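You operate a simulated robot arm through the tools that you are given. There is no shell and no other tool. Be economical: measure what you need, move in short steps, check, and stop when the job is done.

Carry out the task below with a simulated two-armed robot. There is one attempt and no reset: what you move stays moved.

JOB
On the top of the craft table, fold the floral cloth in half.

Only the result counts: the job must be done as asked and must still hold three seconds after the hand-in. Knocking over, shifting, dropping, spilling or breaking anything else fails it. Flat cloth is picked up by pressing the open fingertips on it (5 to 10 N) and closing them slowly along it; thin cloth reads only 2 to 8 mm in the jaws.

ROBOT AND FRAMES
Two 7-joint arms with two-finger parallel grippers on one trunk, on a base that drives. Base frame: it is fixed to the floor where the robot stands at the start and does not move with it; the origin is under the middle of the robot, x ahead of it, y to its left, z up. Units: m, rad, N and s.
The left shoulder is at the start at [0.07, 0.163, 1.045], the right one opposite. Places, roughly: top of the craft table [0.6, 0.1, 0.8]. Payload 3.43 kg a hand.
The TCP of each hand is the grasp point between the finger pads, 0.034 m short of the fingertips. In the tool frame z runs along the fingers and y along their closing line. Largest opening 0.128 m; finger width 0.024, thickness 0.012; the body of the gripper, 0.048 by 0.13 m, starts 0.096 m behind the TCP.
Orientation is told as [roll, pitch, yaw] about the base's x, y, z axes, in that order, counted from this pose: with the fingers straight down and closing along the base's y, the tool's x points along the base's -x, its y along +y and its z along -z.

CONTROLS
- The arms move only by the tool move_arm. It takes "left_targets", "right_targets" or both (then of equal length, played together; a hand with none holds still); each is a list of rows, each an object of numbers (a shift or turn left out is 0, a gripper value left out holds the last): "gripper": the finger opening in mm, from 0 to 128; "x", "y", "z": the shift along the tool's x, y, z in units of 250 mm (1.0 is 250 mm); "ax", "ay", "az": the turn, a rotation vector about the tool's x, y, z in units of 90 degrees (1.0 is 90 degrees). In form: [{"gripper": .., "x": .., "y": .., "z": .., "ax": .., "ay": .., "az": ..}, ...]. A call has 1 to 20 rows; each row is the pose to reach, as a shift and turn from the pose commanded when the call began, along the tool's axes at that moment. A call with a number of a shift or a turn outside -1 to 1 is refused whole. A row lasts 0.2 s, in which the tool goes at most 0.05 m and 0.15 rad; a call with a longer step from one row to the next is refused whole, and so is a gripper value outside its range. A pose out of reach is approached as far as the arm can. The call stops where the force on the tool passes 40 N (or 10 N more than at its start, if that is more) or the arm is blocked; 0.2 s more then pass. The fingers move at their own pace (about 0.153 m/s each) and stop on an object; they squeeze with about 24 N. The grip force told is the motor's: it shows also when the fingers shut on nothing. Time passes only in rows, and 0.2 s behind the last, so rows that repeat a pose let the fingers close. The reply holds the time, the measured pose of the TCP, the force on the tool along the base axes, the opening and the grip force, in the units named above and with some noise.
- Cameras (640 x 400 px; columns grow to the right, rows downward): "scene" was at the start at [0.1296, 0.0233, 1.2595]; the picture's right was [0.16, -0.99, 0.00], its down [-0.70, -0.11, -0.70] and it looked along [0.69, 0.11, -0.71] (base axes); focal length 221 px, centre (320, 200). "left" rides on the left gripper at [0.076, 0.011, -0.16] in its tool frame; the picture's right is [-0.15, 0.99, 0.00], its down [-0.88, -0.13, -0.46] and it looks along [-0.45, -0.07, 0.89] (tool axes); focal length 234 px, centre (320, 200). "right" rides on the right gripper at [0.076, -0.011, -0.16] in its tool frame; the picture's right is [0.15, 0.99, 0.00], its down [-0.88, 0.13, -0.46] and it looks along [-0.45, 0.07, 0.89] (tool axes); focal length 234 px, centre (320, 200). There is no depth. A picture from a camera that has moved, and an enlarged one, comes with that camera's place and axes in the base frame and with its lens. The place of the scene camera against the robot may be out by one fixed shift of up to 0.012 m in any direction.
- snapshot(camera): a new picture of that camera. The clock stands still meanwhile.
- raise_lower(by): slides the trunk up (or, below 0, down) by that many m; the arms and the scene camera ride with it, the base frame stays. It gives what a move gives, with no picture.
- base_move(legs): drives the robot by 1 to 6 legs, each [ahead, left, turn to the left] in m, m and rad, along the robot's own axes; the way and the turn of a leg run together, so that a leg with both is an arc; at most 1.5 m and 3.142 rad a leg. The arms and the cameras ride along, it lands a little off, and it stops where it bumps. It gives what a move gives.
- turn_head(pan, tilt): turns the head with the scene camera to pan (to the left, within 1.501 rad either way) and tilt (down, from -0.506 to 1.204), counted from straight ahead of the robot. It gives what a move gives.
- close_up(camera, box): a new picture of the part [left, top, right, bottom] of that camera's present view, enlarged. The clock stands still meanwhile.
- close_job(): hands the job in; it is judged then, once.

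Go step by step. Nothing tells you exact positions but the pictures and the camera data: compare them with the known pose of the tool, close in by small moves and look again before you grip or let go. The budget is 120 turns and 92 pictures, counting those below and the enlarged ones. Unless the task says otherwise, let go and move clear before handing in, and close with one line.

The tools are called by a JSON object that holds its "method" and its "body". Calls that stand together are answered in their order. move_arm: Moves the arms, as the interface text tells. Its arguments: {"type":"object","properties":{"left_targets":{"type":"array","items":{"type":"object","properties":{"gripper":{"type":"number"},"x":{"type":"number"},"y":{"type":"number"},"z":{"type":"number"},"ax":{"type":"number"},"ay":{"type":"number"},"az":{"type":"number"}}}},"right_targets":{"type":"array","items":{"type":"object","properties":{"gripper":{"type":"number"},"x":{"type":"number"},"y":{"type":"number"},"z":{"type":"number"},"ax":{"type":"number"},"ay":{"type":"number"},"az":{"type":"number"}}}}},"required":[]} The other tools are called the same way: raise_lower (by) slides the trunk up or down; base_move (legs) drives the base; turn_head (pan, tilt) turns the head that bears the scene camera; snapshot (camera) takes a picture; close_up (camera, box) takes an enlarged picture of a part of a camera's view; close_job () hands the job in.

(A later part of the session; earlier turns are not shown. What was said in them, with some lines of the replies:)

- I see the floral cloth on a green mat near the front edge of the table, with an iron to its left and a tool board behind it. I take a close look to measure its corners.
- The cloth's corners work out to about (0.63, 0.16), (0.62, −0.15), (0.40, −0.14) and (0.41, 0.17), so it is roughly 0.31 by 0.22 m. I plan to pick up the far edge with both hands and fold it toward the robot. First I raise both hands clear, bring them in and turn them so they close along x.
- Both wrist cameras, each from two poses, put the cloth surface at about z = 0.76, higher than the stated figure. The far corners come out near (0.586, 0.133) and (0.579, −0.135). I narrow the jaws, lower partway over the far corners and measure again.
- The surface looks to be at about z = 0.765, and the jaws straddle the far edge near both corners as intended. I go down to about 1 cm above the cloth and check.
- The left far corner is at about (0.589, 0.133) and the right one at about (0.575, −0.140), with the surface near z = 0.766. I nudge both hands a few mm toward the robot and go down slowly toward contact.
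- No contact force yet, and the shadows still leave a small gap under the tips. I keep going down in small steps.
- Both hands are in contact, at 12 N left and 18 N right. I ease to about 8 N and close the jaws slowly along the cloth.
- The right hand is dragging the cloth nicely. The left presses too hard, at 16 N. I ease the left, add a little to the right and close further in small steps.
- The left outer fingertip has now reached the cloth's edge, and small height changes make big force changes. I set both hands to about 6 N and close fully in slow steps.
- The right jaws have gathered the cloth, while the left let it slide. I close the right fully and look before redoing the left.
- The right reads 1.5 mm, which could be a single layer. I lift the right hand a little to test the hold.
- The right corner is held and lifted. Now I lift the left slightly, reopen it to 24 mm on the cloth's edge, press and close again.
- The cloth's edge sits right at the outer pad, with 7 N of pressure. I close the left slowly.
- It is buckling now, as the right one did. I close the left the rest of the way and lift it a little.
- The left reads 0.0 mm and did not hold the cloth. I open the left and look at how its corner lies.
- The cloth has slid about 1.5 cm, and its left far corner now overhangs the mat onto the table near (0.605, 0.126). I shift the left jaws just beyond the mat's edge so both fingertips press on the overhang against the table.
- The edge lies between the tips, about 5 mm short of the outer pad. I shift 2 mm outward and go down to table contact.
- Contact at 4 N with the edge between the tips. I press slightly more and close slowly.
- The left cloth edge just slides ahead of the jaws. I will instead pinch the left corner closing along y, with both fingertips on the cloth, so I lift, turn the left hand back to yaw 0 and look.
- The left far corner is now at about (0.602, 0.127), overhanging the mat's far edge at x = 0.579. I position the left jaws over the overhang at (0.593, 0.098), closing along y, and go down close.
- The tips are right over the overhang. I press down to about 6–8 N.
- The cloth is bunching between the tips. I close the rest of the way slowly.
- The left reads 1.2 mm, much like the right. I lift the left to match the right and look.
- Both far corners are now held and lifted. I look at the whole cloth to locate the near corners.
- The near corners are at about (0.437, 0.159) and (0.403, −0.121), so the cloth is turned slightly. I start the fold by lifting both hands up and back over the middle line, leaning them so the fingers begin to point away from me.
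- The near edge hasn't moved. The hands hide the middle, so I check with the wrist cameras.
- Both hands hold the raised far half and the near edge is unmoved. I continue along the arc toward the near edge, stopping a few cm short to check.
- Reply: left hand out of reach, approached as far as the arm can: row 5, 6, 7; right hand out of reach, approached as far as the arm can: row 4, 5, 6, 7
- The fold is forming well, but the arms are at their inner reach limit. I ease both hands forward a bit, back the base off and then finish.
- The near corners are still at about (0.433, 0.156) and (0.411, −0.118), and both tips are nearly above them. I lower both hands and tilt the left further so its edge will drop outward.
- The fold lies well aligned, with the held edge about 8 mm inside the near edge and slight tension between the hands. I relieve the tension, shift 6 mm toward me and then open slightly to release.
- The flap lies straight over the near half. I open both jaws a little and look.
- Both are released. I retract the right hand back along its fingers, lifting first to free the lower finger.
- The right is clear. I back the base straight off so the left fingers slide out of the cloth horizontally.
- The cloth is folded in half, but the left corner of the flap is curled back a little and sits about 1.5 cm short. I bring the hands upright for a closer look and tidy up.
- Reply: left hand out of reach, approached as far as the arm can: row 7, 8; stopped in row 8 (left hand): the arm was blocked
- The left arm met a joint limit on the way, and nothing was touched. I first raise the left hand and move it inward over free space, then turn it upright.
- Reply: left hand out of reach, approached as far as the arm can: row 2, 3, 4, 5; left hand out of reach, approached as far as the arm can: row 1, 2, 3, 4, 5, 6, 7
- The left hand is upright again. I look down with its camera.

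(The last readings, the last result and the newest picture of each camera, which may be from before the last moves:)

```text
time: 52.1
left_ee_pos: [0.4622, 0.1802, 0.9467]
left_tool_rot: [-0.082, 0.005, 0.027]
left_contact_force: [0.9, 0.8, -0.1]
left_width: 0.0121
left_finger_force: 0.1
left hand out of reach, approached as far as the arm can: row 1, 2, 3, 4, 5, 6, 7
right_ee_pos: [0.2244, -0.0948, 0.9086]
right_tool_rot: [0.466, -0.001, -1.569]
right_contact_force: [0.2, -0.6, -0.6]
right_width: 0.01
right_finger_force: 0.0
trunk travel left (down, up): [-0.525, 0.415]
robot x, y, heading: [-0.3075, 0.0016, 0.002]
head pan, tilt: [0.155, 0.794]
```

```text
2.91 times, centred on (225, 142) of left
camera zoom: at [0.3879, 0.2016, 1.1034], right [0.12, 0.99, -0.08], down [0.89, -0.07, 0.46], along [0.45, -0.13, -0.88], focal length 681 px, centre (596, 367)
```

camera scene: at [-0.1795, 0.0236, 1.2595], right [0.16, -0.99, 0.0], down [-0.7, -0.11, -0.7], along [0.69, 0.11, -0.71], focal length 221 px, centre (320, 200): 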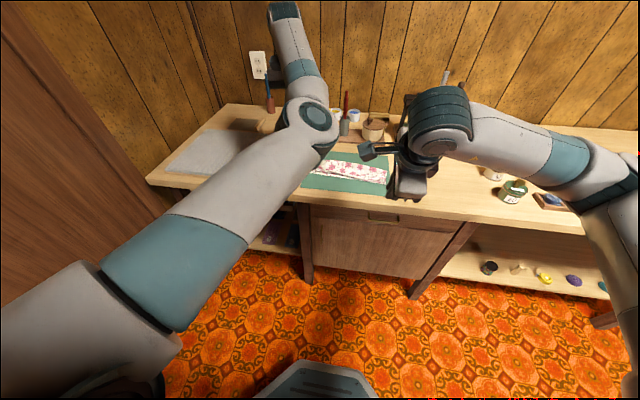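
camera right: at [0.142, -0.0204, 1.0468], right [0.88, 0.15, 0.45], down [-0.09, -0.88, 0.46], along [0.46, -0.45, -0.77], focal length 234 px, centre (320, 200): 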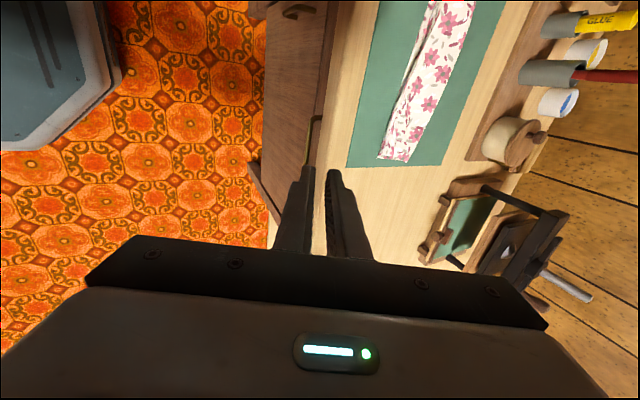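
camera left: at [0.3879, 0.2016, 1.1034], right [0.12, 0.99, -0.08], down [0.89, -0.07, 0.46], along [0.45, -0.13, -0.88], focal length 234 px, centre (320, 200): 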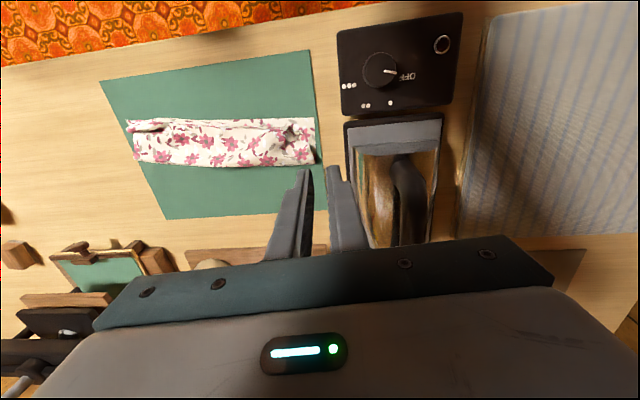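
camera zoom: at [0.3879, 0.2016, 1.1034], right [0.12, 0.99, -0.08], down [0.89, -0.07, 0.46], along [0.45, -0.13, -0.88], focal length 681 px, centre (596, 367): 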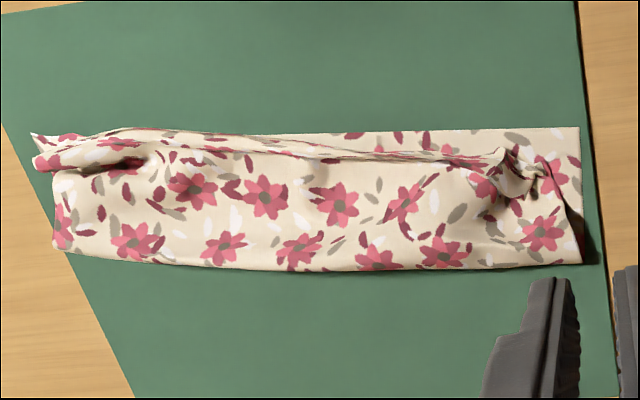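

The fold is good on the right, but the left corner of the flap is crumpled, with its bunch near (0.451, 0.129) against the near corner at (0.432, 0.160). I bring the left hand over the bunch for a closer look, to straighten it.

{"method": "move_arm", "body": {"left_targets": [{"y": -0.1, "gripper": 36}, {"y": -0.2, "ax": -0.025}, {"x": 0.02, "y": -0.2, "z": 0.1, "ax": -0.052}, {"x": 0.028, "y": -0.2, "z": 0.2, "ax": -0.052}, {"x": 0.028, "y": -0.2, "z": 0.257, "ax": -0.052}, {"x": 0.028, "y": -0.2, "z": 0.257, "ax": -0.052}]}}

{"method": "snapshot", "body": {"camera": "left"}}

```text
time: 53.5
left_ee_pos: [0.4707, 0.1264, 0.8835]
left_tool_rot: [0.0, 0.006, 0.029]
left_contact_force: [-0.7, -0.2, 0.4]
left_width: 0.0361
left_finger_force: 0.1
left hand out of reach, approached as far as the arm can: row 1, 2, 3, 4, 5, 6
right_ee_pos: [0.225, -0.0951, 0.9094]
right_tool_rot: [0.466, 0.0, -1.568]
right_contact_force: [0.0, 0.5, -0.2]
right_width: 0.0099
right_finger_force: 0.0
trunk travel left (down, up): [-0.525, 0.415]
robot x, y, heading: [-0.3101, -0.0001, 0.003]
head pan, tilt: [0.155, 0.794]
```

```text
25 pictures are left
camera left: at [0.3977, 0.1353, 1.0439], right [0.12, 0.99, 0.0], down [0.89, -0.1, 0.45], along [0.45, -0.05, -0.89], focal length 234 px, centre (320, 200)
```

left: 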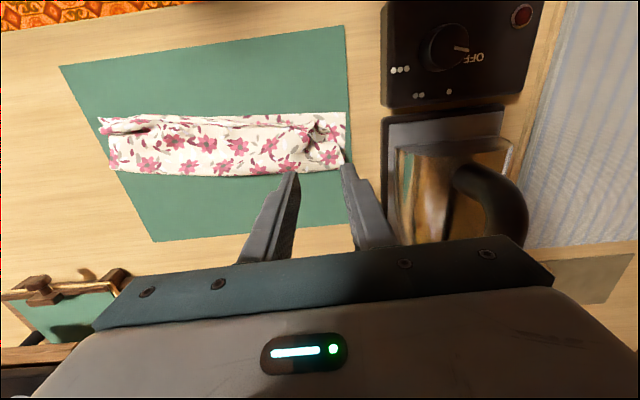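

{"method": "base_move", "body": {"legs": [[-0.1, 0, 0]]}}

{"method": "move_arm", "body": {"left_targets": [{"x": -0.12}, {"x": -0.2}, {"x": -0.28}, {"x": -0.32}, {"x": -0.32}]}}

{"method": "close_up", "body": {"camera": "left", "box": [200, 80, 400, 205]}}

```text
time: 54.6
left_ee_pos: [0.372, 0.1269, 0.8847]
left_tool_rot: [0.0, 0.002, 0.031]
left_contact_force: [-0.3, -0.2, -0.2]
left_width: 0.036
left_finger_force: 0.1
right_ee_pos: [0.1226, -0.096, 0.9096]
right_tool_rot: [0.468, 0.0, -1.567]
right_contact_force: [-0.2, 0.3, -0.8]
right_width: 0.0102
right_finger_force: 0.0
trunk travel left (down, up): [-0.525, 0.415]
robot x, y, heading: [-0.4081, 0.004, -0.002]
head pan, tilt: [0.155, 0.794]
```

```text
time: 55.8
left_ee_pos: [0.416, 0.1303, 0.8835]
left_tool_rot: [-0.003, 0.004, 0.029]
left_contact_force: [0.6, -0.6, -0.3]
left_width: 0.0358
left_finger_force: 0.1
left hand out of reach, approached as far as the arm can: row 2, 3, 4, 5
right_ee_pos: [0.1248, -0.0955, 0.9088]
right_tool_rot: [0.467, 0.001, -1.569]
right_contact_force: [-0.3, -0.6, 0.1]
right_width: 0.0102
right_finger_force: 0.1
trunk travel left (down, up): [-0.525, 0.415]
robot x, y, heading: [-0.4113, 0.002, 0.003]
head pan, tilt: [0.155, 0.794]
```

```text
3.20 times, centred on (300, 142) of left
camera zoom: at [0.3413, 0.1396, 1.0436], right [0.12, 0.99, 0.0], down [0.89, -0.1, 0.45], along [0.45, -0.06, -0.89], focal length 749 px, centre (384, 384)
```

zoom: 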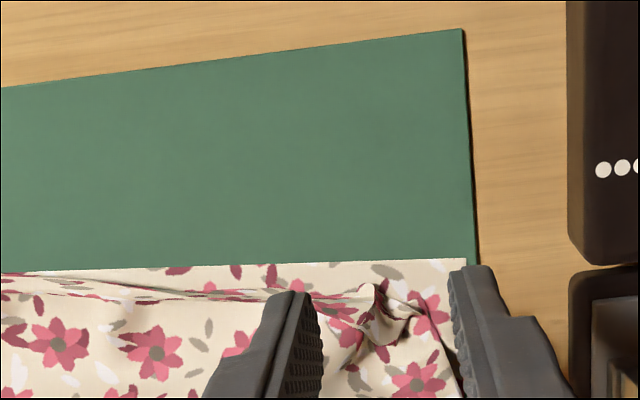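

{"method": "base_move", "body": {"legs": [[0.08, 0, 0]]}}

{"method": "move_arm", "body": {"left_targets": [{"x": 0.08}, {"x": 0.15}, {"x": 0.15, "z": 0.06}, {"x": 0.15, "z": 0.12}, {"x": 0.15, "z": 0.12}]}}

{"method": "close_up", "body": {"camera": "left", "box": [200, 80, 400, 205]}}

```text
time: 56.9
left_ee_pos: [0.4951, 0.1321, 0.8824]
left_tool_rot: [-0.003, 0.005, 0.031]
left_contact_force: [0.5, -0.4, -0.7]
left_width: 0.0358
left_finger_force: 0.0
right_ee_pos: [0.2056, -0.0949, 0.9086]
right_tool_rot: [0.465, 0.001, -1.566]
right_contact_force: [0.3, -0.1, -0.4]
right_width: 0.0101
right_finger_force: 0.0
trunk travel left (down, up): [-0.525, 0.415]
robot x, y, heading: [-0.3281, -0.0016, 0.005]
head pan, tilt: [0.155, 0.794]
```

```text
time: 58.1
left_ee_pos: [0.4578, 0.1295, 0.853]
left_tool_rot: [-0.001, 0.006, 0.032]
left_contact_force: [0.2, 0.5, 1.2]
left_width: 0.036
left_finger_force: 0.1
right_ee_pos: [0.2029, -0.0947, 0.9089]
right_tool_rot: [0.47, 0.003, -1.567]
right_contact_force: [1.3, -0.1, 0.0]
right_width: 0.0099
right_finger_force: 0.0
trunk travel left (down, up): [-0.525, 0.415]
robot x, y, heading: [-0.3302, 0.0002, 0.006]
head pan, tilt: [0.155, 0.794]
```

```text
3.20 times, centred on (300, 142) of left
camera zoom: at [0.3831, 0.1386, 1.0134], right [0.12, 0.99, 0.0], down [0.89, -0.1, 0.45], along [0.45, -0.05, -0.89], focal length 749 px, centre (384, 384)
```

zoom: 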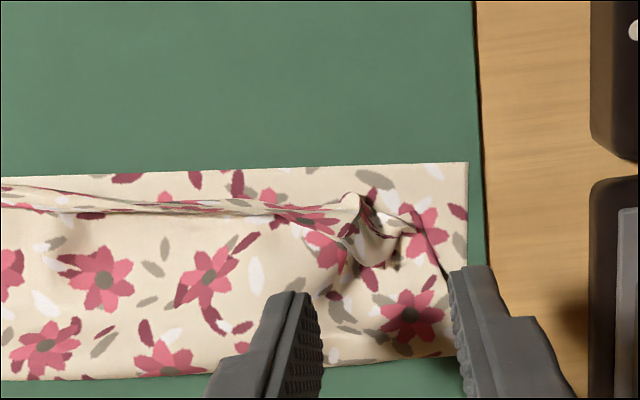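

I can see the bunch standing at about (0.442, 0.130). I lower the open jaws around it without touching the table, to grab its standing top.

{"method": "move_arm", "body": {"left_targets": [{"x": 0.03, "gripper": 36}, {"x": 0.06, "z": 0.06}, {"x": 0.06, "z": 0.12}, {"x": 0.06, "z": 0.16}, {"x": 0.06, "z": 0.184}, {"x": 0.06, "z": 0.184}]}}

{"method": "close_up", "body": {"camera": "left", "box": [220, 90, 420, 215]}}

```text
time: 59.5
left_ee_pos: [0.4422, 0.1311, 0.8079]
left_tool_rot: [-0.001, 0.004, 0.032]
left_contact_force: [-0.1, -0.3, 1.2]
left_width: 0.0359
left_finger_force: 0.1
right_ee_pos: [0.2031, -0.0954, 0.9102]
right_tool_rot: [0.468, 0.0, -1.57]
right_contact_force: [-0.8, -1.1, -0.3]
right_width: 0.0101
right_finger_force: 0.0
trunk travel left (down, up): [-0.525, 0.415]
robot x, y, heading: [-0.3303, -0.0031, 0.004]
head pan, tilt: [0.155, 0.794]
```

```text
3.20 times, centred on (320, 152) of left
camera zoom: at [0.3683, 0.1382, 0.9679], right [0.12, 0.99, 0.0], down [0.89, -0.1, 0.45], along [0.45, -0.05, -0.89], focal length 749 px, centre (320, 352)
```

zoom: 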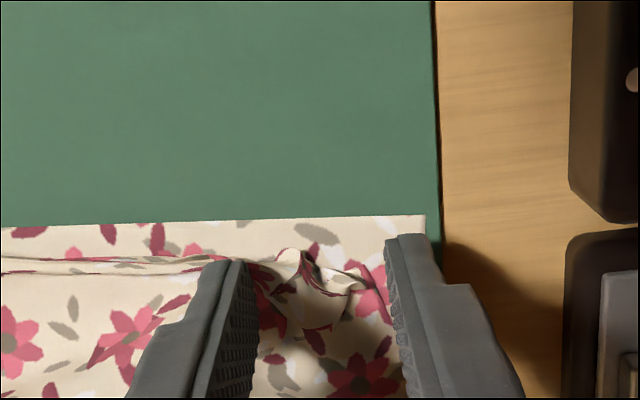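

The bunch sits between the jaws. I close slowly onto it.

{"method": "move_arm", "body": {"left_targets": [{"gripper": 28}, {"gripper": 20}, {"gripper": 12}, {"gripper": 6}, {"gripper": 0}, {"gripper": 0}, {"gripper": 0}]}}

{"method": "close_up", "body": {"camera": "left", "box": [220, 90, 420, 215]}}

```text
time: 61.1
left_ee_pos: [0.4425, 0.129, 0.8084]
left_tool_rot: [-0.003, 0.005, 0.031]
left_contact_force: [0.2, 0.4, -0.5]
left_width: 0.0016
left_finger_force: 23.9
right_ee_pos: [0.2037, -0.0949, 0.9092]
right_tool_rot: [0.467, 0.0, -1.567]
right_contact_force: [-0.9, 0.0, -0.2]
right_width: 0.0101
right_finger_force: 0.1
trunk travel left (down, up): [-0.525, 0.415]
robot x, y, heading: [-0.329, 0.0, 0.006]
head pan, tilt: [0.155, 0.794]
```

```text
3.20 times, centred on (320, 152) of left
camera zoom: at [0.3684, 0.1383, 0.968], right [0.12, 0.99, 0.0], down [0.89, -0.1, 0.45], along [0.45, -0.05, -0.89], focal length 749 px, centre (320, 352)
```

zoom: 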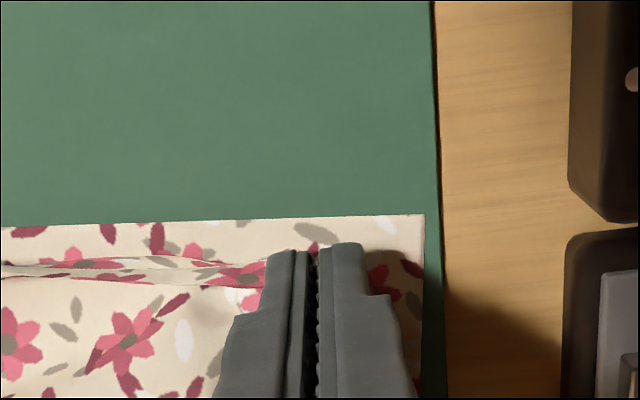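

It's held at 1.6 mm. I lift a bit and pull it toward the near-left corner.

{"method": "move_arm", "body": {"left_targets": [{"z": -0.03}, {"x": 0.03, "y": 0.01, "z": -0.04}, {"x": 0.06, "y": 0.02, "z": -0.04}, {"x": 0.09, "y": 0.03, "z": -0.03}, {"x": 0.1, "y": 0.036, "z": -0.02}, {"x": 0.1, "y": 0.036, "z": -0.01}, {"x": 0.1, "y": 0.036, "z": -0.01}]}}

{"method": "close_up", "body": {"camera": "left", "box": [200, 90, 420, 225]}}

```text
time: 62.7
left_ee_pos: [0.4327, 0.1413, 0.8066]
left_tool_rot: [-0.001, 0.007, 0.032]
left_contact_force: [0.2, 0.1, 0.6]
left_width: 0.0016
left_finger_force: 24.4
left hand out of reach, approached as far as the arm can: row 3, 4, 5, 6, 7
right_ee_pos: [0.2032, -0.0953, 0.9083]
right_tool_rot: [0.467, 0.001, -1.568]
right_contact_force: [0.6, 0.6, -0.6]
right_width: 0.0099
right_finger_force: 0.0
trunk travel left (down, up): [-0.525, 0.415]
robot x, y, heading: [-0.3286, -0.0006, 0.006]
head pan, tilt: [0.155, 0.794]
```

```text
2.91 times, centred on (310, 158) of left
camera zoom: at [0.3576, 0.1498, 0.9659], right [0.12, 0.99, 0.0], down [0.89, -0.1, 0.45], along [0.45, -0.05, -0.89], focal length 681 px, centre (349, 324)
```

zoom: 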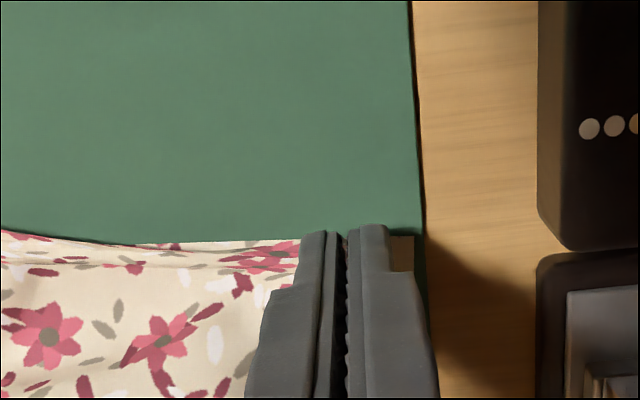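

The flap edge now lines up with the near edge. I release gently here and lift straight up to inspect.

{"method": "move_arm", "body": {"left_targets": [{"z": 0.01}, {"z": 0.01, "gripper": 4}, {"z": 0.01, "gripper": 8}, {"z": 0.01, "gripper": 14}, {"z": -0.03, "gripper": 14}, {"z": -0.1}, {"z": -0.2}, {"z": -0.3}, {"z": -0.3}]}}

{"method": "snapshot", "body": {"camera": "left"}}

{"method": "close_up", "body": {"camera": "left", "box": [60, 60, 420, 230]}}

```text
time: 64.7
left_ee_pos: [0.4483, 0.1436, 0.8796]
left_tool_rot: [-0.001, 0.008, 0.03]
left_contact_force: [-0.7, 0.1, -0.7]
left_width: 0.0141
left_finger_force: 0.0
left hand out of reach, approached as far as the arm can: row 6, 7, 8, 9
right_ee_pos: [0.2035, -0.0954, 0.9092]
right_tool_rot: [0.467, 0.0, -1.567]
right_contact_force: [-1.1, 0.8, 0.1]
right_width: 0.0099
right_finger_force: 0.0
trunk travel left (down, up): [-0.525, 0.415]
robot x, y, heading: [-0.3309, -0.0021, 0.0]
head pan, tilt: [0.155, 0.794]
```

```text
19 pictures are left
camera left: at [0.3744, 0.1525, 1.0392], right [0.12, 0.99, 0.0], down [0.89, -0.1, 0.45], along [0.45, -0.05, -0.89], focal length 234 px, centre (320, 200)
```

left: 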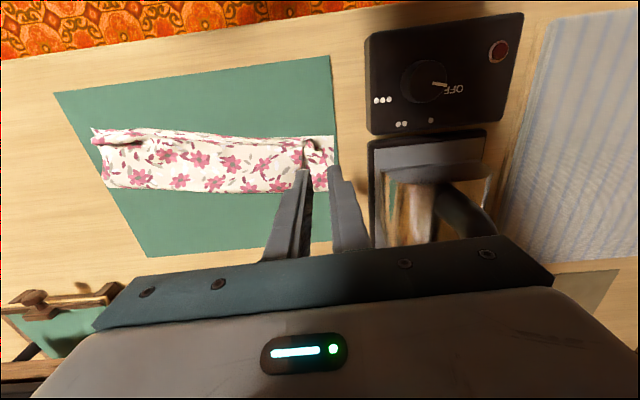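

```text
1.78 times, centred on (240, 145) of left
camera zoom: at [0.3744, 0.1525, 1.0392], right [0.12, 0.99, 0.0], down [0.89, -0.1, 0.45], along [0.45, -0.05, -0.89], focal length 416 px, centre (462, 298)
```

zoom: 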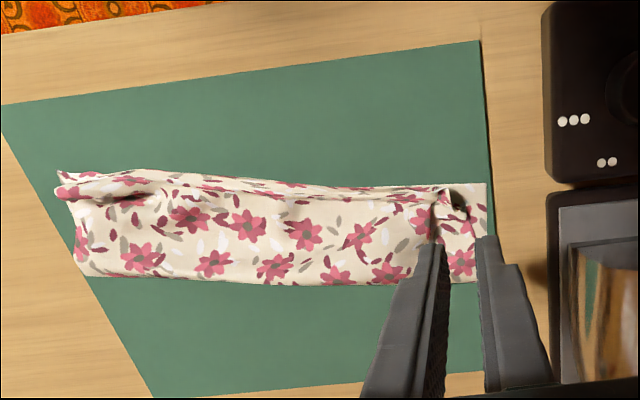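

The alignment is much better, with only a small standing pucker near the left corner. I take a closer look at both ends before deciding.

{"method": "close_up", "body": {"camera": "left", "box": [240, 120, 350, 190]}}

{"method": "close_up", "body": {"camera": "left", "box": [80, 115, 190, 200]}}

```text
5.71 times, centred on (295, 155) of left
camera zoom: at [0.3744, 0.1525, 1.0392], right [0.12, 0.99, 0.0], down [0.89, -0.1, 0.45], along [0.45, -0.05, -0.89], focal length 1338 px, centre (463, 457)
```

zoom: 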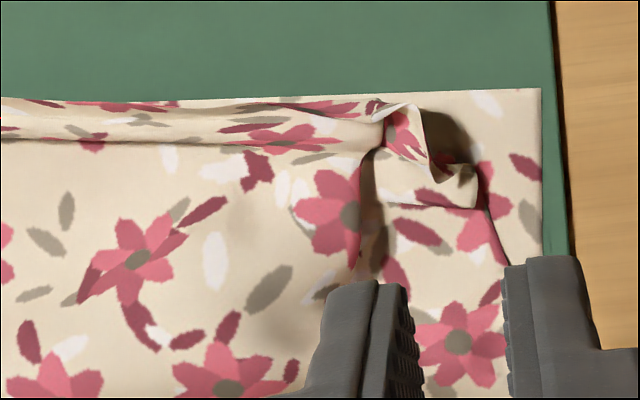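

```text
4.71 times, centred on (135, 158) of left
camera zoom: at [0.3744, 0.1525, 1.0392], right [0.12, 0.99, 0.0], down [0.89, -0.1, 0.45], along [0.45, -0.05, -0.89], focal length 1102 px, centre (1191, 400)
```

zoom: 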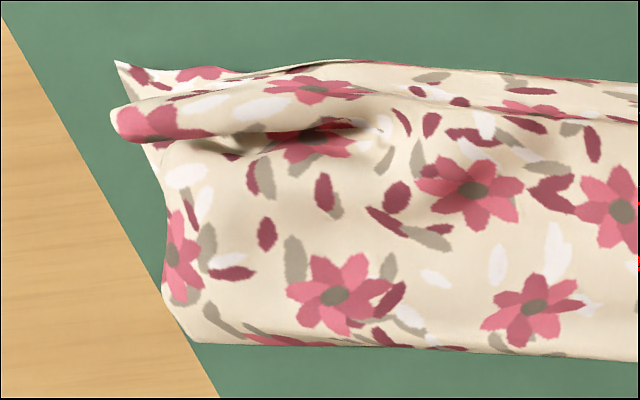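

The flap's left corner is still folded back by about 2 cm. I'll repeat the grab on that raised corner: base back 2 cm for reach, then the jaws over (0.446, 0.144).

{"method": "base_move", "body": {"legs": [[-0.025, 0, 0]]}}

{"method": "move_arm", "body": {"left_targets": [{"x": -0.05, "gripper": 24}, {"x": -0.08}, {"x": -0.08, "z": 0.05}, {"x": -0.08, "z": 0.1}, {"x": -0.08, "z": 0.15}, {"x": -0.08, "z": 0.15}]}}

{"method": "close_up", "body": {"camera": "left", "box": [220, 90, 420, 215]}}

```text
time: 65.5
left_ee_pos: [0.4235, 0.143, 0.8801]
left_tool_rot: [-0.002, 0.005, 0.032]
left_contact_force: [0.1, 0.3, -0.7]
left_width: 0.0142
left_finger_force: 0.0
right_ee_pos: [0.1788, -0.0945, 0.911]
right_tool_rot: [0.468, -0.002, -1.568]
right_contact_force: [0.0, 0.0, -0.6]
right_width: 0.0098
right_finger_force: 0.1
trunk travel left (down, up): [-0.525, 0.415]
robot x, y, heading: [-0.3587, 0.0003, 0.005]
head pan, tilt: [0.155, 0.794]
```

```text
time: 66.9
left_ee_pos: [0.4417, 0.1455, 0.8422]
left_tool_rot: [-0.002, 0.007, 0.03]
left_contact_force: [0.1, 0.3, -0.5]
left_width: 0.0241
left_finger_force: 0.1
right_ee_pos: [0.1787, -0.0959, 0.9089]
right_tool_rot: [0.468, 0.0, -1.568]
right_contact_force: [-0.7, -0.4, -0.3]
right_width: 0.0102
right_finger_force: 0.0
trunk travel left (down, up): [-0.525, 0.415]
robot x, y, heading: [-0.3566, 0.0009, 0.001]
head pan, tilt: [0.155, 0.794]
```

```text
3.20 times, centred on (320, 152) of left
camera zoom: at [0.3687, 0.1534, 1.0019], right [0.12, 0.99, 0.0], down [0.89, -0.1, 0.45], along [0.45, -0.05, -0.89], focal length 749 px, centre (320, 352)
```

zoom: 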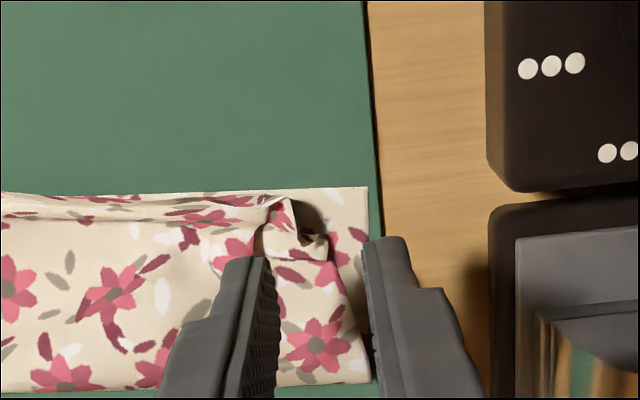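

{"method": "move_arm", "body": {"left_targets": [{"x": -0.008, "y": -0.012, "z": 0.05}, {"x": -0.008, "y": -0.012, "z": 0.1}, {"x": -0.008, "y": -0.012, "z": 0.15}, {"x": -0.008, "y": -0.012, "z": 0.15}, {"x": -0.008, "y": -0.012, "z": 0.15, "gripper": 16}, {"x": -0.008, "y": -0.012, "z": 0.15, "gripper": 8}, {"x": -0.008, "y": -0.012, "z": 0.15, "gripper": 0}, {"x": -0.008, "y": -0.012, "z": 0.15, "gripper": 0}, {"x": -0.008, "y": -0.012, "z": 0.15, "gripper": 0}]}}

{"method": "close_up", "body": {"camera": "left", "box": [220, 90, 420, 215]}}

```text
time: 68.9
left_ee_pos: [0.4455, 0.1421, 0.8047]
left_tool_rot: [-0.002, 0.007, 0.031]
left_contact_force: [-0.1, -0.3, 0.4]
left_width: 0.0017
left_finger_force: 24.1
right_ee_pos: [0.1789, -0.0956, 0.9103]
right_tool_rot: [0.466, -0.001, -1.568]
right_contact_force: [0.7, 0.4, -0.3]
right_width: 0.0099
right_finger_force: 0.0
trunk travel left (down, up): [-0.525, 0.415]
robot x, y, heading: [-0.3543, -0.0028, 0.003]
head pan, tilt: [0.155, 0.794]
```

```text
3.20 times, centred on (320, 152) of left
camera zoom: at [0.3711, 0.1503, 0.9643], right [0.12, 0.99, 0.0], down [0.89, -0.1, 0.45], along [0.45, -0.05, -0.89], focal length 749 px, centre (320, 352)
```

zoom: 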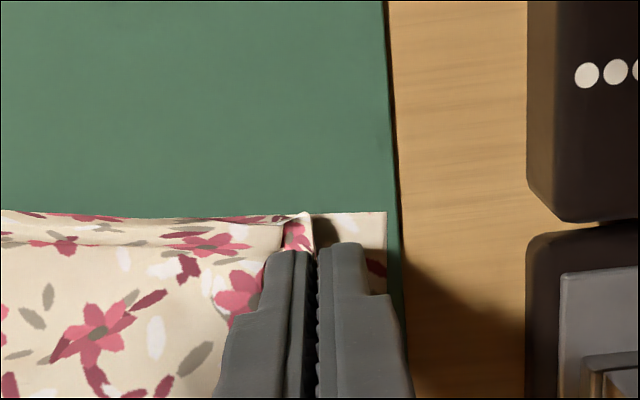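

It's held again. I move it about 18 mm toward me and 16 mm left to the corner, release, and lift.

{"method": "move_arm", "body": {"left_targets": [{"z": -0.025}, {"x": 0.025, "y": 0.02, "z": -0.03}, {"x": 0.05, "y": 0.04, "z": -0.03}, {"x": 0.072, "y": 0.064, "z": -0.02}, {"x": 0.072, "y": 0.064, "z": -0.005}, {"x": 0.072, "y": 0.064, "z": -0.005}]}}

{"method": "close_up", "body": {"camera": "left", "box": [200, 90, 420, 225]}}

```text
time: 70.3
left_ee_pos: [0.4273, 0.157, 0.8054]
left_tool_rot: [-0.001, 0.005, 0.031]
left_contact_force: [0.8, 0.4, 0.6]
left_width: 0.0014
left_finger_force: 23.9
right_ee_pos: [0.1787, -0.095, 0.9094]
right_tool_rot: [0.467, -0.001, -1.57]
right_contact_force: [0.2, 0.3, -0.2]
right_width: 0.0101
right_finger_force: 0.1
trunk travel left (down, up): [-0.525, 0.415]
robot x, y, heading: [-0.3555, 0.0013, 0.004]
head pan, tilt: [0.155, 0.794]
```

```text
2.91 times, centred on (310, 158) of left
camera zoom: at [0.3525, 0.1658, 0.9653], right [0.12, 0.99, 0.0], down [0.89, -0.1, 0.45], along [0.45, -0.05, -0.89], focal length 681 px, centre (349, 324)
```

zoom: 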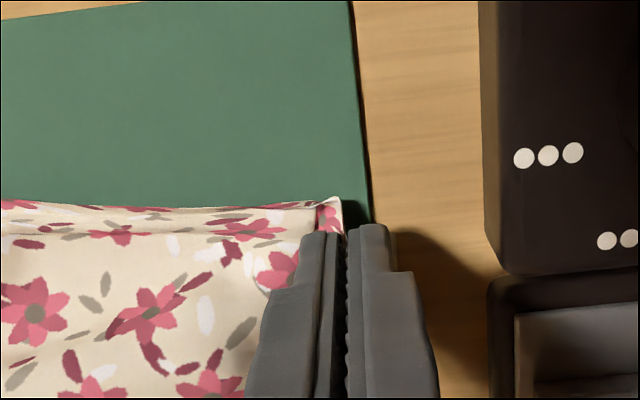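

The flap's edge now covers the near edge right up to the corner. I release gently and lift away.

{"method": "move_arm", "body": {"left_targets": [{"z": 0.006}, {"z": 0.006, "gripper": 4}, {"z": 0.006, "gripper": 8}, {"z": 0.006, "gripper": 12}, {"z": -0.03}, {"z": -0.1}, {"z": -0.2}, {"z": -0.3}, {"z": -0.3}]}}

{"method": "close_up", "body": {"camera": "left", "box": [40, 60, 400, 230]}}

{"method": "close_up", "body": {"camera": "left", "box": [220, 100, 340, 180]}}

```text
time: 72.3
left_ee_pos: [0.4271, 0.1582, 0.8797]
left_tool_rot: [-0.003, 0.007, 0.03]
left_contact_force: [1.1, 0.8, -0.3]
left_width: 0.012
left_finger_force: 0.0
right_ee_pos: [0.179, -0.0941, 0.9083]
right_tool_rot: [0.465, -0.001, -1.568]
right_contact_force: [-0.4, 0.3, 0.1]
right_width: 0.0103
right_finger_force: 0.1
trunk travel left (down, up): [-0.525, 0.415]
robot x, y, heading: [-0.3563, 0.0025, 0.008]
head pan, tilt: [0.155, 0.794]
```

```text
1.78 times, centred on (220, 145) of left
camera zoom: at [0.3535, 0.1657, 1.0398], right [0.12, 0.99, 0.0], down [0.89, -0.1, 0.45], along [0.45, -0.05, -0.89], focal length 416 px, centre (498, 298)
```

zoom: 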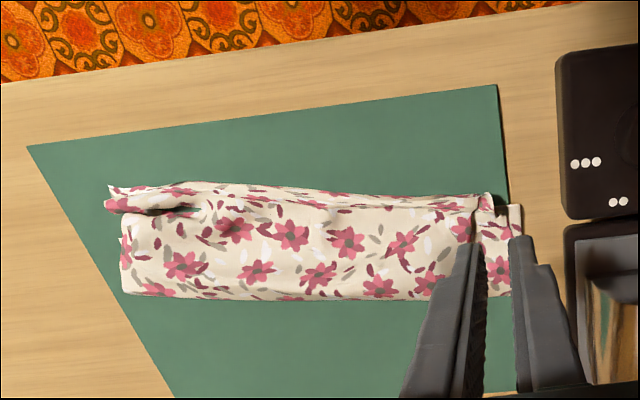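

```text
5.00 times, centred on (280, 140) of left
camera zoom: at [0.3535, 0.1657, 1.0398], right [0.12, 0.99, 0.0], down [0.89, -0.1, 0.45], along [0.45, -0.05, -0.89], focal length 1171 px, centre (520, 500)
```

zoom: 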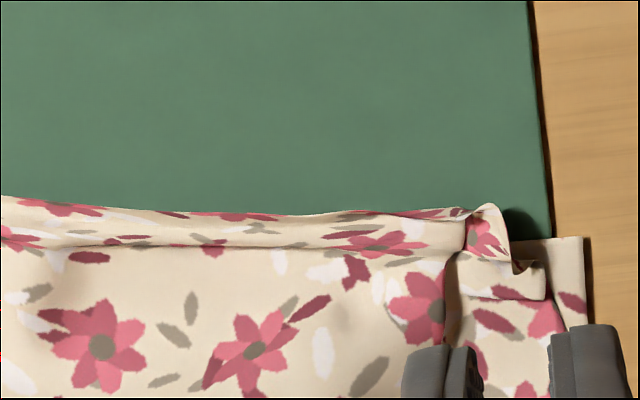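

The flap now matches the near edge along its length, and the left corner is within about 1.5 cm. I back away so the hands are clear, then take a final look.

{"method": "base_move", "body": {"legs": [[-0.2, 0, 0]]}}

{"method": "turn_head", "body": {"pan": 0.0, "tilt": 0.6}}

{"method": "snapshot", "body": {"camera": "scene"}}

```text
time: 73.9
left_ee_pos: [0.2304, 0.1395, 0.8805]
left_tool_rot: [-0.003, 0.005, 0.021]
left_contact_force: [0.1, 0.7, -0.1]
left_width: 0.0124
left_finger_force: 0.0
right_ee_pos: [-0.02, -0.1092, 0.9093]
right_tool_rot: [0.468, 0.002, -1.579]
right_contact_force: [-0.8, 0.9, 0.0]
right_width: 0.0102
right_finger_force: 0.0
trunk travel left (down, up): [-0.525, 0.415]
robot x, y, heading: [-0.5515, -0.0086, -0.005]
head pan, tilt: [0.155, 0.794]
```

```text
time: 74.6
left_ee_pos: [0.2321, 0.1396, 0.88]
left_tool_rot: [-0.001, 0.007, 0.019]
left_contact_force: [-0.2, -0.1, 0.6]
left_width: 0.0122
left_finger_force: 0.1
right_ee_pos: [-0.0183, -0.1093, 0.9093]
right_tool_rot: [0.466, 0.001, -1.577]
right_contact_force: [-0.4, -0.2, 0.6]
right_width: 0.0102
right_finger_force: 0.1
trunk travel left (down, up): [-0.525, 0.415]
robot x, y, heading: [-0.5523, -0.0096, -0.007]
head pan, tilt: [0.0, 0.6]
```

```text
10 pictures are left
camera scene: at [-0.413, 0.0006, 1.2758], right [-0.01, -1.0, 0.0], down [-0.57, 0.0, -0.82], along [0.82, -0.01, -0.57], focal length 221 px, centre (320, 200)
```

scene: 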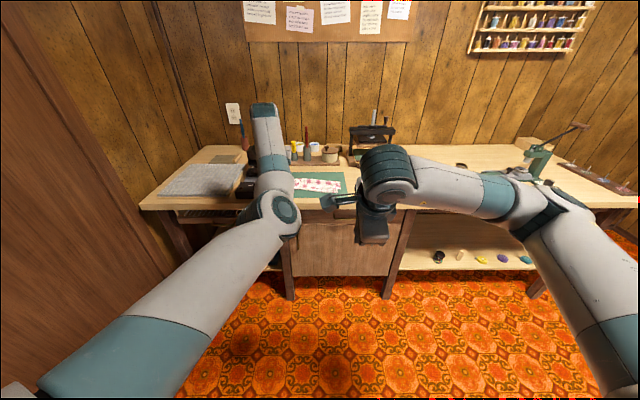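

The hands are off the table. I check that the cloth and the iron are undisturbed.

{"method": "close_up", "body": {"camera": "scene", "box": [220, 130, 370, 215]}}

{"method": "close_up", "body": {"camera": "left", "box": [0, 0, 640, 240]}}

```text
4.27 times, centred on (295, 172) of scene
camera zoom: at [-0.413, 0.0006, 1.2758], right [-0.01, -1.0, 0.0], down [-0.57, 0.0, -0.82], along [0.82, -0.01, -0.57], focal length 944 px, centre (427, 317)
```

zoom: 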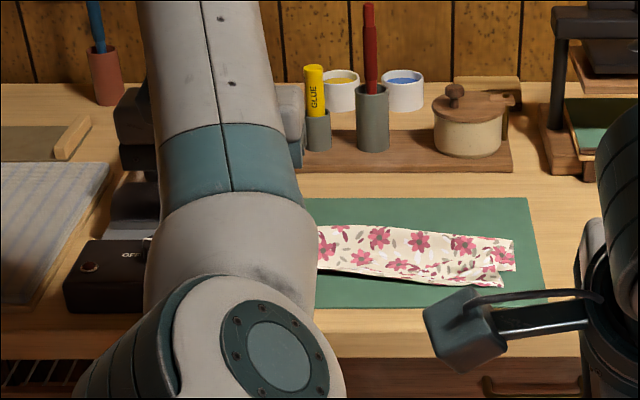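

```text
1.00 times, centred on (320, 120) of left
camera zoom: at [0.1582, 0.1493, 1.0397], right [0.13, 0.99, 0.0], down [0.89, -0.11, 0.45], along [0.45, -0.06, -0.89], focal length 234 px, centre (320, 280)
```

zoom: 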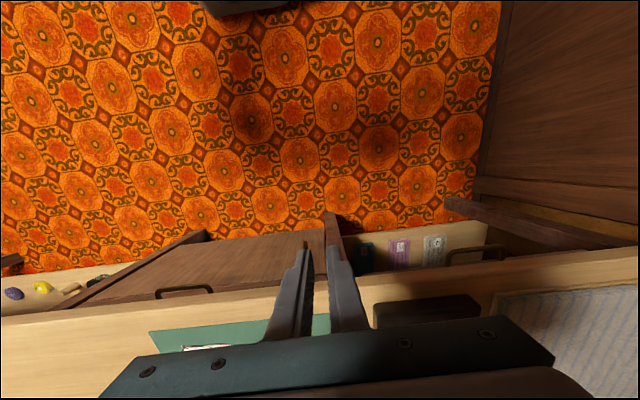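

The cloth lies folded in half, nothing else appears to have moved, and both hands are off it. I hand the job in.

{"method": "close_job", "body": {}}

```text
The job is handed in.
```

I folded the floral cloth in half on the craft table and handed the job in, with both hands clear. The far edge lies over the near edge, and the left corner was about 1.5 cm off at my last close look. Small puckers remain near both ends, and the cloth sits slightly rotated on the mat. I saw nothing else moved; the arm partly hid the iron in the last picture.
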